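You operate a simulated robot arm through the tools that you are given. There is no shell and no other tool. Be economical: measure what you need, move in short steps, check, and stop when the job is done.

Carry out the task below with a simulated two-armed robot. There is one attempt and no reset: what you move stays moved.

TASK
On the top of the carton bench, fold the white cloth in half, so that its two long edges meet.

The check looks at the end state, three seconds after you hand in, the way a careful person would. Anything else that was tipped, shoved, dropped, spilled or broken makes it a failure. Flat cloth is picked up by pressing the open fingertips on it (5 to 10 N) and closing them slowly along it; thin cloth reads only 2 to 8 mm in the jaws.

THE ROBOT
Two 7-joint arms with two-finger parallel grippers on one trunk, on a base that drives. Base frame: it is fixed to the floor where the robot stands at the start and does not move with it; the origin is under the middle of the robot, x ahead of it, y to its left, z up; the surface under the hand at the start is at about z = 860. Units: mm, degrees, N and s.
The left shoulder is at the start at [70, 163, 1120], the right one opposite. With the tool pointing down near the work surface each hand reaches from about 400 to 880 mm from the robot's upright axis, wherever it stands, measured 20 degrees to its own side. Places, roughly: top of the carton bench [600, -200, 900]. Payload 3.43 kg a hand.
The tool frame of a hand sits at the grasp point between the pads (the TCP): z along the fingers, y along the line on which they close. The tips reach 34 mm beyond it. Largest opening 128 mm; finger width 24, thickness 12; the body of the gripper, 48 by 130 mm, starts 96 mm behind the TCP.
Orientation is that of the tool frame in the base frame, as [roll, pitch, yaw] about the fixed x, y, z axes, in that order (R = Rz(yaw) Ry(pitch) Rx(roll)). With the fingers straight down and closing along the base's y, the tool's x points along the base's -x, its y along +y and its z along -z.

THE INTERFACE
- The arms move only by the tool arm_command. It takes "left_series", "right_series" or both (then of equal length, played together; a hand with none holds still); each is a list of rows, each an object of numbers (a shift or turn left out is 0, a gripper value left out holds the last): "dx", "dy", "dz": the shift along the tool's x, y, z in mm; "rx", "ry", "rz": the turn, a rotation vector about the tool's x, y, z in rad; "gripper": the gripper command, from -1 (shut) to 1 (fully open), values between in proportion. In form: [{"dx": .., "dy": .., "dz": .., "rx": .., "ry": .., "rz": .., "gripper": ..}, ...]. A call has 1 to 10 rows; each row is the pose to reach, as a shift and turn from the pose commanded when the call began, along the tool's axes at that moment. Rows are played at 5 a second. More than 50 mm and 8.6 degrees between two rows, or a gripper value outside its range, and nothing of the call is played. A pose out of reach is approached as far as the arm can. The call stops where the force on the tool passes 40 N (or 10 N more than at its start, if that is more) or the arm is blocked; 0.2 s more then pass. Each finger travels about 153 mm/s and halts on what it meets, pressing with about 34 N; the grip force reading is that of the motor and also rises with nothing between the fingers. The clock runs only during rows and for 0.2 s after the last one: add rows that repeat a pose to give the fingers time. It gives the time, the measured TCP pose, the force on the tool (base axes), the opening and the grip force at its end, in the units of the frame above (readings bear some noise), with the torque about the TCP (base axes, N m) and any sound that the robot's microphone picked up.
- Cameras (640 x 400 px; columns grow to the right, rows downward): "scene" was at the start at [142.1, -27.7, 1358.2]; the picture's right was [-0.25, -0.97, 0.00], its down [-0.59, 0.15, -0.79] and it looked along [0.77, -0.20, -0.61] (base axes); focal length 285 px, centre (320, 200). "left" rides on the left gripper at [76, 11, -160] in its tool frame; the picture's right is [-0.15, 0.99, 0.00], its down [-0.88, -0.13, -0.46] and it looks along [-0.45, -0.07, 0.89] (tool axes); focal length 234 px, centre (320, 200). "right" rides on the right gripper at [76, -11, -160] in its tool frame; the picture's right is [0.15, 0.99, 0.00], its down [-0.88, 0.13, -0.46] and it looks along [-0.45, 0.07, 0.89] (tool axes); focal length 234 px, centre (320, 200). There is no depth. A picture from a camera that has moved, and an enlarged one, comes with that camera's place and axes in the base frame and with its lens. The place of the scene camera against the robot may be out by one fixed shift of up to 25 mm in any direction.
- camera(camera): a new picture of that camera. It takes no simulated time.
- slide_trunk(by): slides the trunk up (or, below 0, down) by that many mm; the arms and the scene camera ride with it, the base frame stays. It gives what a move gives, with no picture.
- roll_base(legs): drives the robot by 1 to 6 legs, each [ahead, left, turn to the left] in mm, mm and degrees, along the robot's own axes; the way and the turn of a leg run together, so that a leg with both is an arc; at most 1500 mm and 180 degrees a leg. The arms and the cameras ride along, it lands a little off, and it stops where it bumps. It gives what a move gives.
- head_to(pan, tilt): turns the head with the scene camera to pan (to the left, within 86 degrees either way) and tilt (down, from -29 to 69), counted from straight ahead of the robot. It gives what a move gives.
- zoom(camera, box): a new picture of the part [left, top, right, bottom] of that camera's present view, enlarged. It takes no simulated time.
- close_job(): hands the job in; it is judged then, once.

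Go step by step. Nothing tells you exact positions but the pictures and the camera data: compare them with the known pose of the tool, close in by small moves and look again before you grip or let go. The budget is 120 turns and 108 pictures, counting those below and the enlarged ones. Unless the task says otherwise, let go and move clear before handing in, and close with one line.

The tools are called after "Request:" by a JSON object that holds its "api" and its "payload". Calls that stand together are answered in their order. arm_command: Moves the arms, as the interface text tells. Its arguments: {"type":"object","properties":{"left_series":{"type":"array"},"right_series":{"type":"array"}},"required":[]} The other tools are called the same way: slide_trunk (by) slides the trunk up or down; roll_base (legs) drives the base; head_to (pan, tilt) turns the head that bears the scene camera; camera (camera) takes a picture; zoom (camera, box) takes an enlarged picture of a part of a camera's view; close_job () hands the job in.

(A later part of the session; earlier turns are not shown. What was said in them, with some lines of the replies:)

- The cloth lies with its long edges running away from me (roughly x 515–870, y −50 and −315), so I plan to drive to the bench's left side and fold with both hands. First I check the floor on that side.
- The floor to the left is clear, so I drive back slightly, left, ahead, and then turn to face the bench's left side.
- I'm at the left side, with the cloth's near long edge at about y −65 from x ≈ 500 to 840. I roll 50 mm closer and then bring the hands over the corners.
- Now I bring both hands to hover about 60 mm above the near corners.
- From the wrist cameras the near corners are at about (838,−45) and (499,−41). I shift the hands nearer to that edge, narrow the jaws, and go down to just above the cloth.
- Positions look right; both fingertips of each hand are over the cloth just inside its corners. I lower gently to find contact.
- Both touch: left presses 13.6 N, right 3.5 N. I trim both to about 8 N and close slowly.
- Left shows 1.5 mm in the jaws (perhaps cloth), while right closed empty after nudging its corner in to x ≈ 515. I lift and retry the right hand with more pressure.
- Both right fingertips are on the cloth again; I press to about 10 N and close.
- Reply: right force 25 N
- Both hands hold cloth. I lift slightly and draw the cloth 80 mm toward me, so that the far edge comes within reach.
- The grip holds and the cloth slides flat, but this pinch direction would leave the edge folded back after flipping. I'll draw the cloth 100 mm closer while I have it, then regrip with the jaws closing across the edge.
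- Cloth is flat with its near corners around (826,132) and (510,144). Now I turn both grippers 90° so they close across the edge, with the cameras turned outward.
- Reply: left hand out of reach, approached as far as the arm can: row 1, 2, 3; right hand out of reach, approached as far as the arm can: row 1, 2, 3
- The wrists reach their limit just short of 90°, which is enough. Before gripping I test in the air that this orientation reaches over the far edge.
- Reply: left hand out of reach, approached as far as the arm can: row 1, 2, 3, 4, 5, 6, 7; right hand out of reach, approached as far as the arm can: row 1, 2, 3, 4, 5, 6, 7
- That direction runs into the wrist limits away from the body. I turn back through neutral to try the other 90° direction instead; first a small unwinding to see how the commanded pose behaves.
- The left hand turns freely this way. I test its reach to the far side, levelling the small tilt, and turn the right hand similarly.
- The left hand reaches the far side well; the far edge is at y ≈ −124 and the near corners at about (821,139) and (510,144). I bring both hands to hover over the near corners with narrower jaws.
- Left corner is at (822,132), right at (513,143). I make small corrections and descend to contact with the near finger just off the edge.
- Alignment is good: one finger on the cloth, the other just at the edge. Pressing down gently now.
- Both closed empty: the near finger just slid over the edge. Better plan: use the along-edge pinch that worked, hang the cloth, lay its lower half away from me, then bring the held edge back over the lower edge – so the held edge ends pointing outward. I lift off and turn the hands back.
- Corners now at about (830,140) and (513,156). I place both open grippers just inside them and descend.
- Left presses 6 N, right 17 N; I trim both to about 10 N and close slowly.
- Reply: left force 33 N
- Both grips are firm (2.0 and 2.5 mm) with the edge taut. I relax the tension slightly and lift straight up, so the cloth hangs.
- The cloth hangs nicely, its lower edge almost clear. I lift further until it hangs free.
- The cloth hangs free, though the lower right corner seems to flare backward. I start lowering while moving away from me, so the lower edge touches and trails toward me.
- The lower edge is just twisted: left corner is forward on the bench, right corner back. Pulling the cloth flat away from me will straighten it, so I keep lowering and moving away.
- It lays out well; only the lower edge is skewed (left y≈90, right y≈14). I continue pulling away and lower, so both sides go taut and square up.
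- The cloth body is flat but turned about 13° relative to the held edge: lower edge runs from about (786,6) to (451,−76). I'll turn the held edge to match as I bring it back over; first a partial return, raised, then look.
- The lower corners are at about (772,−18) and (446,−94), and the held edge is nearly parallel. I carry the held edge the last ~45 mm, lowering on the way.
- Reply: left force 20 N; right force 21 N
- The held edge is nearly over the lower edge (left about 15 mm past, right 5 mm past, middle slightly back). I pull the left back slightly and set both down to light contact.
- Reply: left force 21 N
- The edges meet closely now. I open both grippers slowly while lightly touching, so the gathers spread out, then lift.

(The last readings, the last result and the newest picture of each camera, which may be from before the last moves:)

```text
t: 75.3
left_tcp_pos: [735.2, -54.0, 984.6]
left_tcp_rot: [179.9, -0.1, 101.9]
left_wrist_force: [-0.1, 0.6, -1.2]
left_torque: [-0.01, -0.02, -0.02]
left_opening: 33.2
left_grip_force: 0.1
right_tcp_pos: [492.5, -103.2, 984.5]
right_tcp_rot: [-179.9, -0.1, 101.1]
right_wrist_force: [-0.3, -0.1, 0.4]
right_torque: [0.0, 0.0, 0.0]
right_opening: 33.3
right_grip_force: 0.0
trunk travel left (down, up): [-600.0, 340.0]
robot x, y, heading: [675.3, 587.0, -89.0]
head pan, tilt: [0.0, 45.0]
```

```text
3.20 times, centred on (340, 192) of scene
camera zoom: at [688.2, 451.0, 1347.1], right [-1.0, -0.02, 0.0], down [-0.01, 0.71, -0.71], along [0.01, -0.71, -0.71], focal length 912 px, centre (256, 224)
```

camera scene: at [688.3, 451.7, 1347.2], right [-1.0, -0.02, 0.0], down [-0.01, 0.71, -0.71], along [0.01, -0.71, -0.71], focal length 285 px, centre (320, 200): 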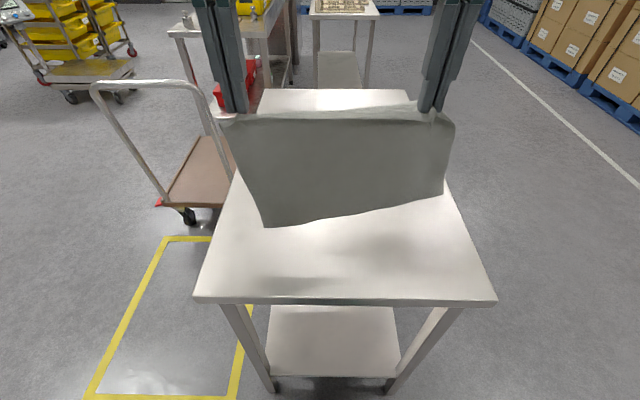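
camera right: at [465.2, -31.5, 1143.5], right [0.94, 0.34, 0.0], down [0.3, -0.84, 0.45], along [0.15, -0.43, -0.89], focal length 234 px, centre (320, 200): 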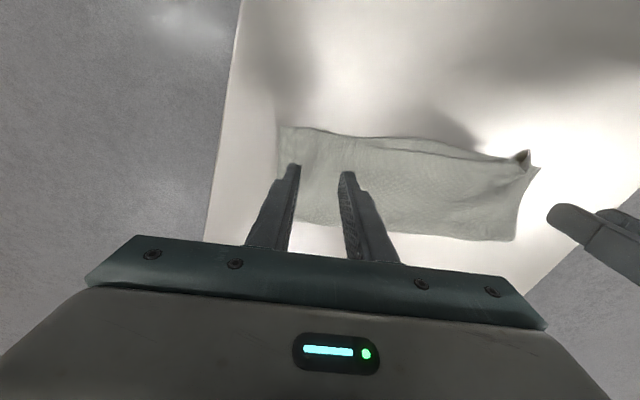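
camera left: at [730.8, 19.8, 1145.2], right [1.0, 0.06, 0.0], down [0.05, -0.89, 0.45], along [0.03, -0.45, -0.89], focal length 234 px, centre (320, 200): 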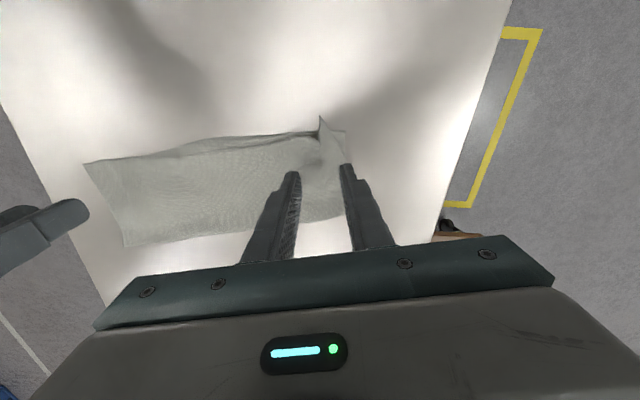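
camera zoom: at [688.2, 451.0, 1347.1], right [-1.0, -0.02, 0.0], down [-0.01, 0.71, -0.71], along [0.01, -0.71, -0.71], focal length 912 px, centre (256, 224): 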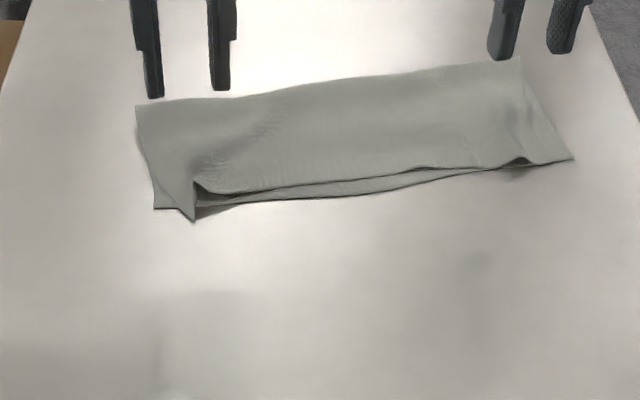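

The fold is nearly right; only the left corner of the top layer still has a standing pinch ridge. I look closer before tidying it.

Request:
{"api": "zoom", "payload": {"camera": "left", "box": [240, 90, 400, 190]}}

Request:
{"api": "zoom", "payload": {"camera": "scene", "box": [270, 160, 350, 210]}}

Request:
{"api": "zoom", "payload": {"camera": "right", "box": [240, 90, 400, 190]}}

```text
4.00 times, centred on (320, 140) of left
camera zoom: at [730.8, 19.8, 1145.2], right [1.0, 0.06, 0.0], down [0.05, -0.89, 0.45], along [0.03, -0.45, -0.89], focal length 937 px, centre (320, 440)
```

zoom: 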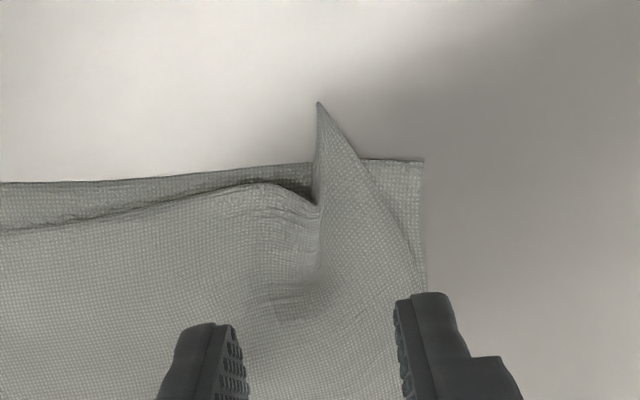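

```text
8.00 times, centred on (310, 185) of scene
camera zoom: at [688.2, 451.0, 1347.1], right [-1.0, -0.02, 0.0], down [-0.01, 0.71, -0.71], along [0.01, -0.71, -0.71], focal length 2279 px, centre (400, 320)
```

zoom: 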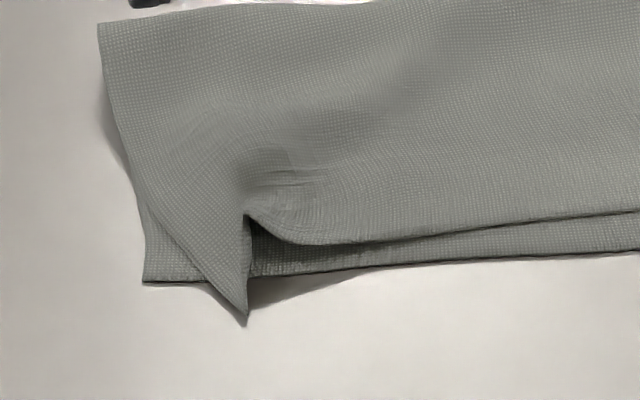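

```text
4.00 times, centred on (320, 140) of right
camera zoom: at [465.2, -31.5, 1143.5], right [0.94, 0.34, 0.0], down [0.3, -0.84, 0.45], along [0.15, -0.43, -0.89], focal length 937 px, centre (320, 440)
```

zoom: 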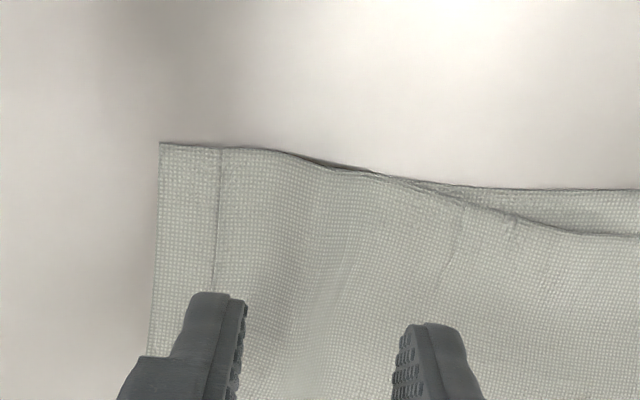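

The left top corner is a flap turned inward (its tip at about (736,−15) should lie near (767,−35)). I press it lightly with closed fingertips and slide it outward.

Request:
{"api": "arm_command", "payload": {"left_series": [{"dx": 18, "dy": 10, "gripper": -1}, {"dx": 18, "dy": 10, "dz": 40}, {"dx": 18, "dy": 10, "dz": 70}, {"dx": 18, "dy": 10, "dz": 82}, {"dx": 18, "dy": 10, "dz": 86}, {"dx": 18, "dy": 10, "dz": 88}, {"dx": 18, "dy": 10, "dz": 88}]}}

```text
t: 76.9
left_tcp_pos: [741.3, -35.8, 897.7]
left_tcp_rot: [-179.9, 0.1, 102.1]
left_wrist_force: [0.3, -0.1, 1.5]
left_torque: [-0.01, 0.03, -0.02]
left_opening: 0.0
left_grip_force: 33.1
right_tcp_pos: [491.4, -101.5, 985.5]
right_tcp_rot: [-179.9, 0.1, 101.2]
right_wrist_force: [0.6, 0.4, 0.0]
right_torque: [-0.01, 0.0, -0.02]
right_opening: 33.4
right_grip_force: 0.1
trunk travel left (down, up): [-600.0, 340.0]
robot x, y, heading: [676.3, 591.7, -89.2]
head pan, tilt: [0.0, 45.0]
```

Request:
{"api": "arm_command", "payload": {"left_series": [{"dz": 0.5}, {"dz": 0.5, "dx": -3, "dy": 6}, {"dz": 0.5, "dx": -6, "dy": 12}, {"dz": 0.5, "dx": -9, "dy": 18}, {"dz": 0.5, "dx": -13, "dy": 26}, {"dz": 0.5, "dx": -13, "dy": 26}]}}

Request:
{"api": "arm_command", "payload": {"left_series": [{"dz": -20}, {"dz": -50, "dx": -15, "dy": -20}, {"dz": -90, "dx": -35, "dy": -40}, {"dz": -90, "dx": -35, "dy": -40}]}}

Request:
{"api": "zoom", "payload": {"camera": "left", "box": [240, 60, 440, 185]}}

Request:
{"api": "zoom", "payload": {"camera": "scene", "box": [240, 130, 440, 255]}}

```text
t: 78.3
left_tcp_pos: [769.8, -42.9, 898.5]
left_tcp_rot: [179.9, 0.0, 101.9]
left_wrist_force: [0.0, 1.1, 0.4]
left_torque: [0.0, 0.01, 0.0]
left_opening: 0.0
left_grip_force: 32.8
right_tcp_pos: [491.9, -101.6, 985.0]
right_tcp_rot: [-180.0, 0.1, 101.2]
right_wrist_force: [-0.4, 1.0, -0.3]
right_torque: [-0.01, -0.02, 0.0]
right_opening: 33.4
right_grip_force: 0.0
trunk travel left (down, up): [-600.0, 340.0]
robot x, y, heading: [678.1, 592.5, -89.1]
head pan, tilt: [0.0, 45.0]
```

```text
t: 79.3
left_tcp_pos: [737.6, -86.7, 988.4]
left_tcp_rot: [179.8, -0.2, 101.9]
left_wrist_force: [-0.1, -0.8, -1.1]
left_torque: [0.04, 0.0, 0.02]
left_opening: 0.1
left_grip_force: 33.3
right_tcp_pos: [493.7, -101.3, 985.7]
right_tcp_rot: [-179.9, 0.0, 101.3]
right_wrist_force: [1.5, 0.1, 0.1]
right_torque: [0.0, 0.03, 0.01]
right_opening: 33.3
right_grip_force: 0.0
trunk travel left (down, up): [-600.0, 340.0]
robot x, y, heading: [679.7, 587.7, -89.3]
head pan, tilt: [0.0, 45.0]
```

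```text
3.20 times, centred on (340, 122) of left
camera zoom: at [733.1, -10.6, 1148.7], right [1.0, 0.06, 0.0], down [0.05, -0.89, 0.45], along [0.03, -0.45, -0.89], focal length 749 px, centre (256, 448)
```

zoom: 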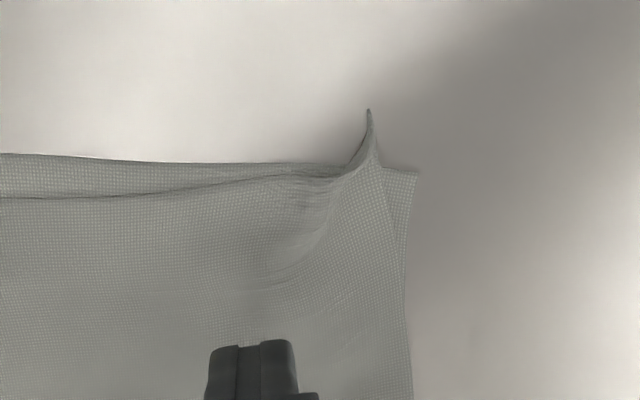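

```text
3.20 times, centred on (340, 192) of scene
camera zoom: at [689.2, 451.7, 1347.2], right [-1.0, -0.02, 0.0], down [-0.01, 0.71, -0.71], along [0.01, -0.71, -0.71], focal length 912 px, centre (256, 224)
```

zoom: 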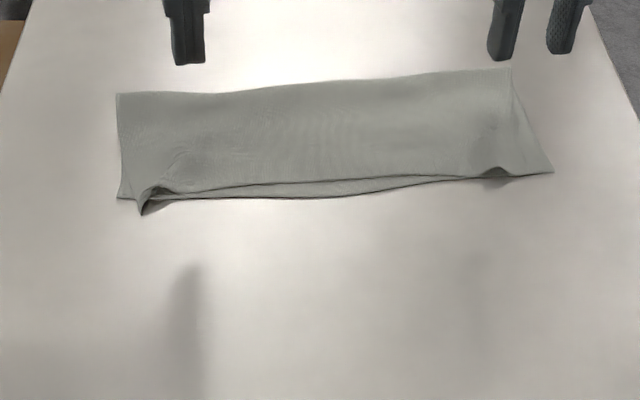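

Much better. One more light press and a small slide on the remaining curl at the left corner.

Request:
{"api": "arm_command", "payload": {"left_series": [{"dx": 24, "dy": 22}, {"dx": 49, "dy": 45, "dz": 20}, {"dx": 49, "dy": 45, "dz": 55}, {"dx": 49, "dy": 45, "dz": 80}, {"dx": 49, "dy": 45, "dz": 90}, {"dx": 49, "dy": 45, "dz": 91.5}, {"dx": 45, "dy": 50, "dz": 91.5}, {"dx": 38, "dy": 58, "dz": 91.5}, {"dx": 38, "dy": 58, "dz": 91.5}]}}

Request:
{"api": "arm_command", "payload": {"left_series": [{"dz": -20}, {"dz": -60, "dx": -20, "dy": -20}, {"dz": -90, "dx": -40, "dy": -40}, {"dz": -90, "dx": -40, "dy": -40}]}}

Request:
{"api": "zoom", "payload": {"camera": "left", "box": [240, 60, 440, 185]}}

Request:
{"api": "zoom", "payload": {"camera": "scene", "box": [240, 130, 440, 255]}}

Request:
{"api": "camera", "payload": {"camera": "right"}}

```text
t: 81.3
left_tcp_pos: [787.2, -35.4, 896.9]
left_tcp_rot: [-180.0, 0.1, 102.0]
left_wrist_force: [-1.0, 0.5, 11.8]
left_torque: [-0.14, 0.07, -0.02]
left_opening: 0.2
left_grip_force: 33.2
right_tcp_pos: [491.0, -100.0, 985.5]
right_tcp_rot: [-180.0, 0.1, 101.1]
right_wrist_force: [0.3, 0.3, -0.8]
right_torque: [-0.03, 0.0, 0.0]
right_opening: 33.0
right_grip_force: 0.1
trunk travel left (down, up): [-600.0, 340.0]
robot x, y, heading: [679.8, 589.1, -88.9]
head pan, tilt: [0.0, 45.0]
```

```text
t: 82.3
left_tcp_pos: [755.8, -85.1, 988.5]
left_tcp_rot: [179.9, 0.0, 102.0]
left_wrist_force: [0.1, -0.6, 0.5]
left_torque: [-0.02, 0.01, 0.0]
left_opening: 0.0
left_grip_force: 33.2
right_tcp_pos: [492.5, -101.7, 985.6]
right_tcp_rot: [179.9, 0.0, 101.3]
right_wrist_force: [0.1, 0.0, 0.8]
right_torque: [0.02, -0.01, -0.03]
right_opening: 33.4
right_grip_force: 0.0
trunk travel left (down, up): [-600.0, 340.0]
robot x, y, heading: [676.8, 588.6, -89.2]
head pan, tilt: [0.0, 45.0]
```

```text
3.20 times, centred on (340, 122) of left
camera zoom: at [751.2, -9.2, 1149.0], right [1.0, 0.06, 0.0], down [0.05, -0.89, 0.45], along [0.03, -0.45, -0.89], focal length 749 px, centre (256, 448)
```

zoom: 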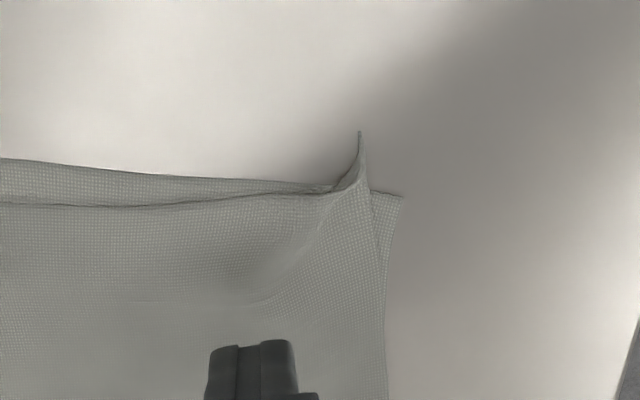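

```text
3.20 times, centred on (340, 192) of scene
camera zoom: at [689.0, 452.0, 1347.3], right [-1.0, -0.02, 0.0], down [-0.01, 0.71, -0.71], along [0.01, -0.71, -0.71], focal length 912 px, centre (256, 224)
```

zoom: 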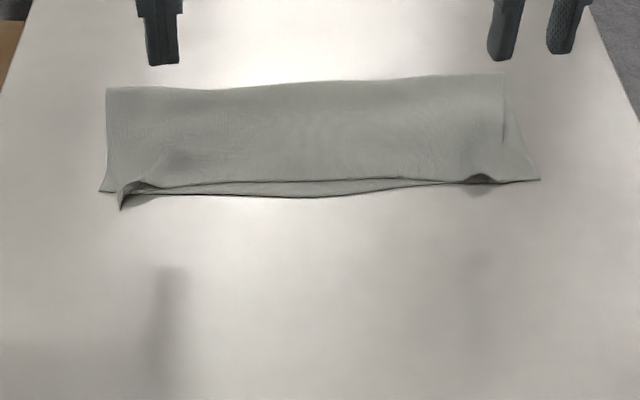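

```text
39 pictures are left
camera right: at [466.1, -30.7, 1144.0], right [0.94, 0.34, 0.0], down [0.3, -0.84, 0.46], along [0.15, -0.43, -0.89], focal length 234 px, centre (320, 200)
```

right: 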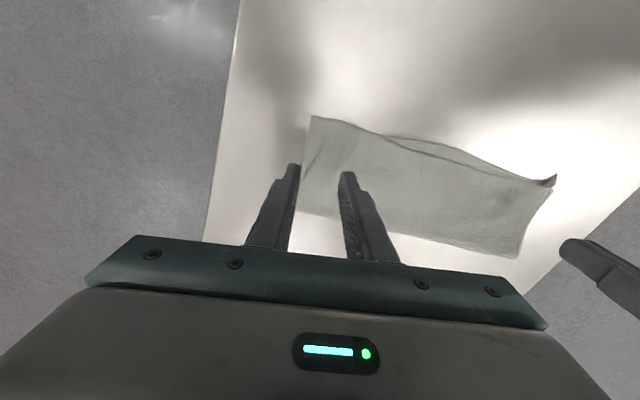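

The whole cloth slid along, but the edges meet well; only a small gather remains at the left corner. I'll pin the cloth with the right hand and smooth that corner outward once with the left.

Request:
{"api": "arm_command", "payload": {"right_series": [{"dx": -7, "dy": 35, "gripper": -1}, {"dx": -14, "dy": 75}, {"dx": -21, "dy": 110}, {"dx": -21, "dy": 138, "dz": 25}, {"dx": -21, "dy": 138, "dz": 60}, {"dx": -21, "dy": 138, "dz": 82}, {"dx": -21, "dy": 138, "dz": 88}, {"dx": -21, "dy": 138, "dz": 90}, {"dx": -21, "dy": 138, "dz": 90}], "left_series": [{"dx": 0}, {"dx": 20, "dy": 15}, {"dx": 39, "dy": 31}, {"dx": 39, "dy": 31}, {"dx": 39, "dy": 31, "dz": 30}, {"dx": 39, "dy": 31, "dz": 60}, {"dx": 39, "dy": 31, "dz": 80}, {"dx": 39, "dy": 31, "dz": 86}, {"dx": 39, "dy": 31, "dz": 86}]}}

Request:
{"api": "camera", "payload": {"camera": "scene"}}

```text
t: 84.3
left_tcp_pos: [779.1, -38.8, 900.1]
left_tcp_rot: [179.9, 0.0, 101.9]
left_wrist_force: [0.2, -0.8, -0.1]
left_torque: [-0.01, 0.01, 0.01]
left_opening: 0.0
left_grip_force: 32.8
right_tcp_pos: [632.0, -96.4, 894.9]
right_tcp_rot: [180.0, 0.1, 101.2]
right_wrist_force: [0.7, 1.0, 3.4]
right_torque: [0.04, -0.01, 0.03]
right_opening: 0.0
right_grip_force: 32.7
trunk travel left (down, up): [-600.0, 340.0]
robot x, y, heading: [677.7, 590.4, -89.0]
head pan, tilt: [0.0, 45.0]
```

```text
38 pictures are left
camera scene: at [688.3, 452.3, 1347.4], right [-1.0, -0.02, 0.0], down [-0.01, 0.71, -0.71], along [0.01, -0.71, -0.71], focal length 285 px, centre (320, 200)
```

scene: 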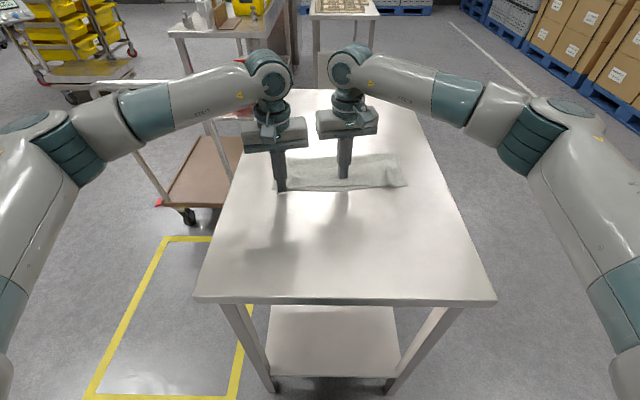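

Request:
{"api": "arm_command", "payload": {"right_series": [{"dz": 1.5}, {"dz": 2.5}, {"dz": 2.5}, {"dz": 2.5}, {"dz": 2.5}, {"dz": 2.5}, {"dz": 2.5}], "left_series": [{"dz": 2}, {"dz": 3.5}, {"dz": 3.5, "dx": -2, "dy": 5}, {"dz": 3.5, "dx": -4, "dy": 10}, {"dz": 3.5, "dx": -6, "dy": 15}, {"dz": 3.5, "dx": -8, "dy": 19}, {"dz": 3.5, "dx": -8, "dy": 19}]}}

Request:
{"api": "arm_command", "payload": {"left_series": [{"dz": -20}, {"dz": -60}, {"dz": -90, "dx": -40}, {"dz": -90, "dx": -60}], "right_series": [{"dz": -20}, {"dz": -60}, {"dz": -90, "dy": -30}, {"dz": -90, "dy": -60}]}}

Request:
{"api": "zoom", "payload": {"camera": "left", "box": [200, 30, 440, 180]}}

Request:
{"api": "zoom", "payload": {"camera": "scene", "box": [240, 130, 440, 255]}}

```text
t: 85.9
left_tcp_pos: [800.1, -42.3, 897.5]
left_tcp_rot: [180.0, 0.1, 101.9]
left_wrist_force: [-0.7, 0.0, 1.3]
left_torque: [0.02, 0.0, -0.04]
left_opening: 0.1
left_grip_force: 32.9
right_tcp_pos: [632.1, -96.2, 895.2]
right_tcp_rot: [-180.0, 0.2, 101.2]
right_wrist_force: [1.0, -3.4, 20.8]
right_torque: [0.05, -0.05, 0.04]
right_opening: 0.0
right_grip_force: 33.0
trunk travel left (down, up): [-600.0, 340.0]
robot x, y, heading: [678.4, 587.3, -89.1]
head pan, tilt: [0.0, 45.0]
```

```text
t: 86.9
left_tcp_pos: [808.8, -102.3, 986.6]
left_tcp_rot: [-180.0, 0.1, 101.9]
left_wrist_force: [0.5, -0.5, 0.5]
left_torque: [0.01, -0.03, -0.02]
left_opening: 0.2
left_grip_force: 32.8
right_tcp_pos: [570.9, -109.2, 984.3]
right_tcp_rot: [-179.9, 0.0, 101.1]
right_wrist_force: [0.2, 0.1, -0.7]
right_torque: [-0.03, -0.02, 0.01]
right_opening: 0.0
right_grip_force: 33.0
trunk travel left (down, up): [-600.0, 340.0]
robot x, y, heading: [677.4, 588.2, -89.1]
head pan, tilt: [0.0, 45.0]
```

```text
2.67 times, centred on (320, 105) of left
camera zoom: at [805.0, -26.8, 1148.0], right [1.0, 0.06, 0.0], down [0.05, -0.89, 0.46], along [0.03, -0.45, -0.89], focal length 624 px, centre (320, 453)
```

zoom: 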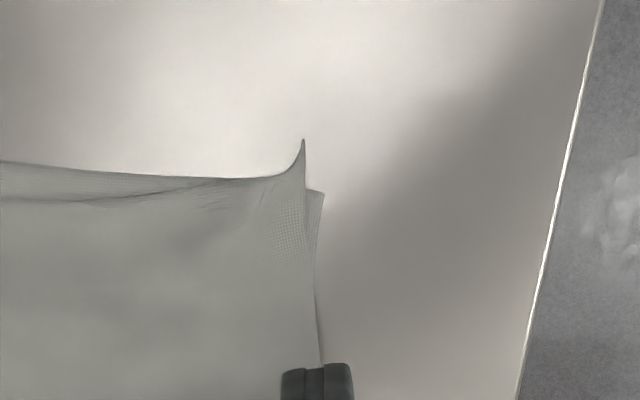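

```text
3.20 times, centred on (340, 192) of scene
camera zoom: at [687.5, 451.6, 1347.2], right [-1.0, -0.02, 0.0], down [-0.01, 0.71, -0.71], along [0.01, -0.71, -0.71], focal length 912 px, centre (256, 224)
```

zoom: 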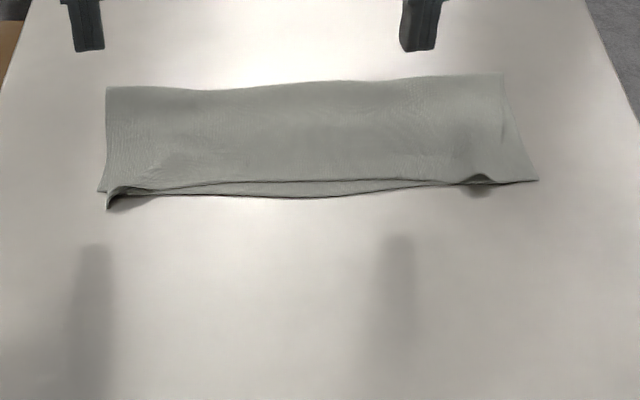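

The left corner now lies within about 8 mm. I check the right end the same way.

Request:
{"api": "zoom", "payload": {"camera": "scene", "box": [360, 145, 440, 195]}}

Request:
{"api": "zoom", "payload": {"camera": "right", "box": [120, 40, 440, 240]}}

```text
8.00 times, centred on (400, 170) of scene
camera zoom: at [687.5, 451.6, 1347.2], right [-1.0, -0.02, 0.0], down [-0.01, 0.71, -0.71], along [0.01, -0.71, -0.71], focal length 2279 px, centre (-320, 440)
```

zoom: 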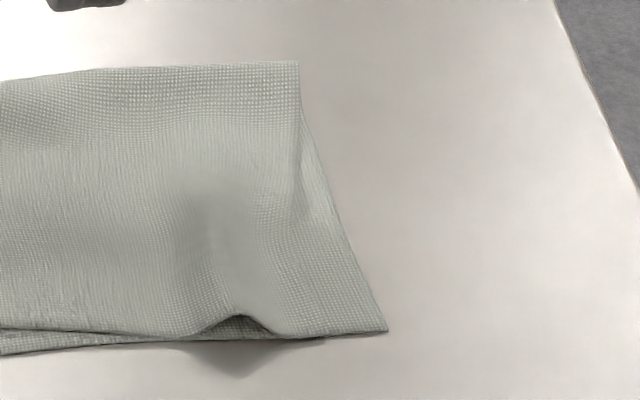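

```text
2.00 times, centred on (280, 140) of right
camera zoom: at [544.7, -39.5, 1142.7], right [0.94, 0.34, 0.0], down [0.3, -0.84, 0.46], along [0.15, -0.43, -0.89], focal length 468 px, centre (400, 320)
```

zoom: 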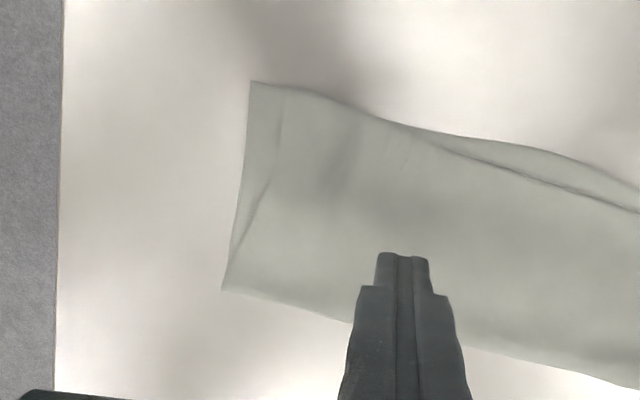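

The right end is flat with its edges meeting. I raise both hands well clear and take a last look.

Request:
{"api": "arm_command", "payload": {"left_series": [{"dz": -40}, {"dz": -80}, {"dz": -110}, {"dz": -110}], "right_series": [{"dz": -40}, {"dz": -80}, {"dz": -110}, {"dz": -110}]}}

Request:
{"api": "camera", "payload": {"camera": "scene"}}

```text
t: 87.9
left_tcp_pos: [809.4, -101.8, 1097.0]
left_tcp_rot: [179.8, -0.1, 101.9]
left_wrist_force: [0.6, 0.8, 0.4]
left_torque: [0.03, -0.01, -0.03]
left_opening: 0.3
left_grip_force: 33.3
right_tcp_pos: [572.3, -111.4, 1095.0]
right_tcp_rot: [180.0, 0.0, 101.4]
right_wrist_force: [0.2, -1.3, 0.1]
right_torque: [0.0, -0.03, 0.03]
right_opening: 0.1
right_grip_force: 32.7
trunk travel left (down, up): [-600.0, 340.0]
robot x, y, heading: [677.0, 587.8, -89.0]
head pan, tilt: [0.0, 45.0]
```

```text
33 pictures are left
camera scene: at [688.1, 451.3, 1347.2], right [-1.0, -0.02, 0.0], down [-0.01, 0.71, -0.71], along [0.01, -0.71, -0.71], focal length 285 px, centre (320, 200)
```

scene: 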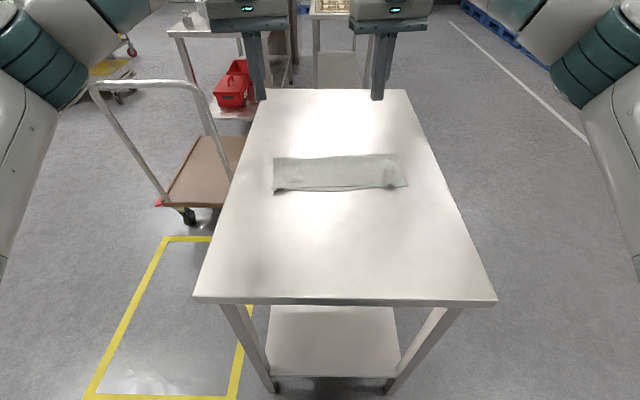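

The cloth lies folded in half lengthwise on the bench, its long edges together, nothing else has moved, and both hands are clear. I hand the job in.

Request:
{"api": "close_job", "payload": {}}

```text
The job is handed in.
```

The white cloth is folded in half on the carton bench with its two long edges together. The match is not perfect: there is a gap of about 17 mm mid-edge, the top layer's right corner is set in about 20 mm, and its left corner still has a small curl. The cloth lies some distance from where it started on the bench top. Nothing else was disturbed.
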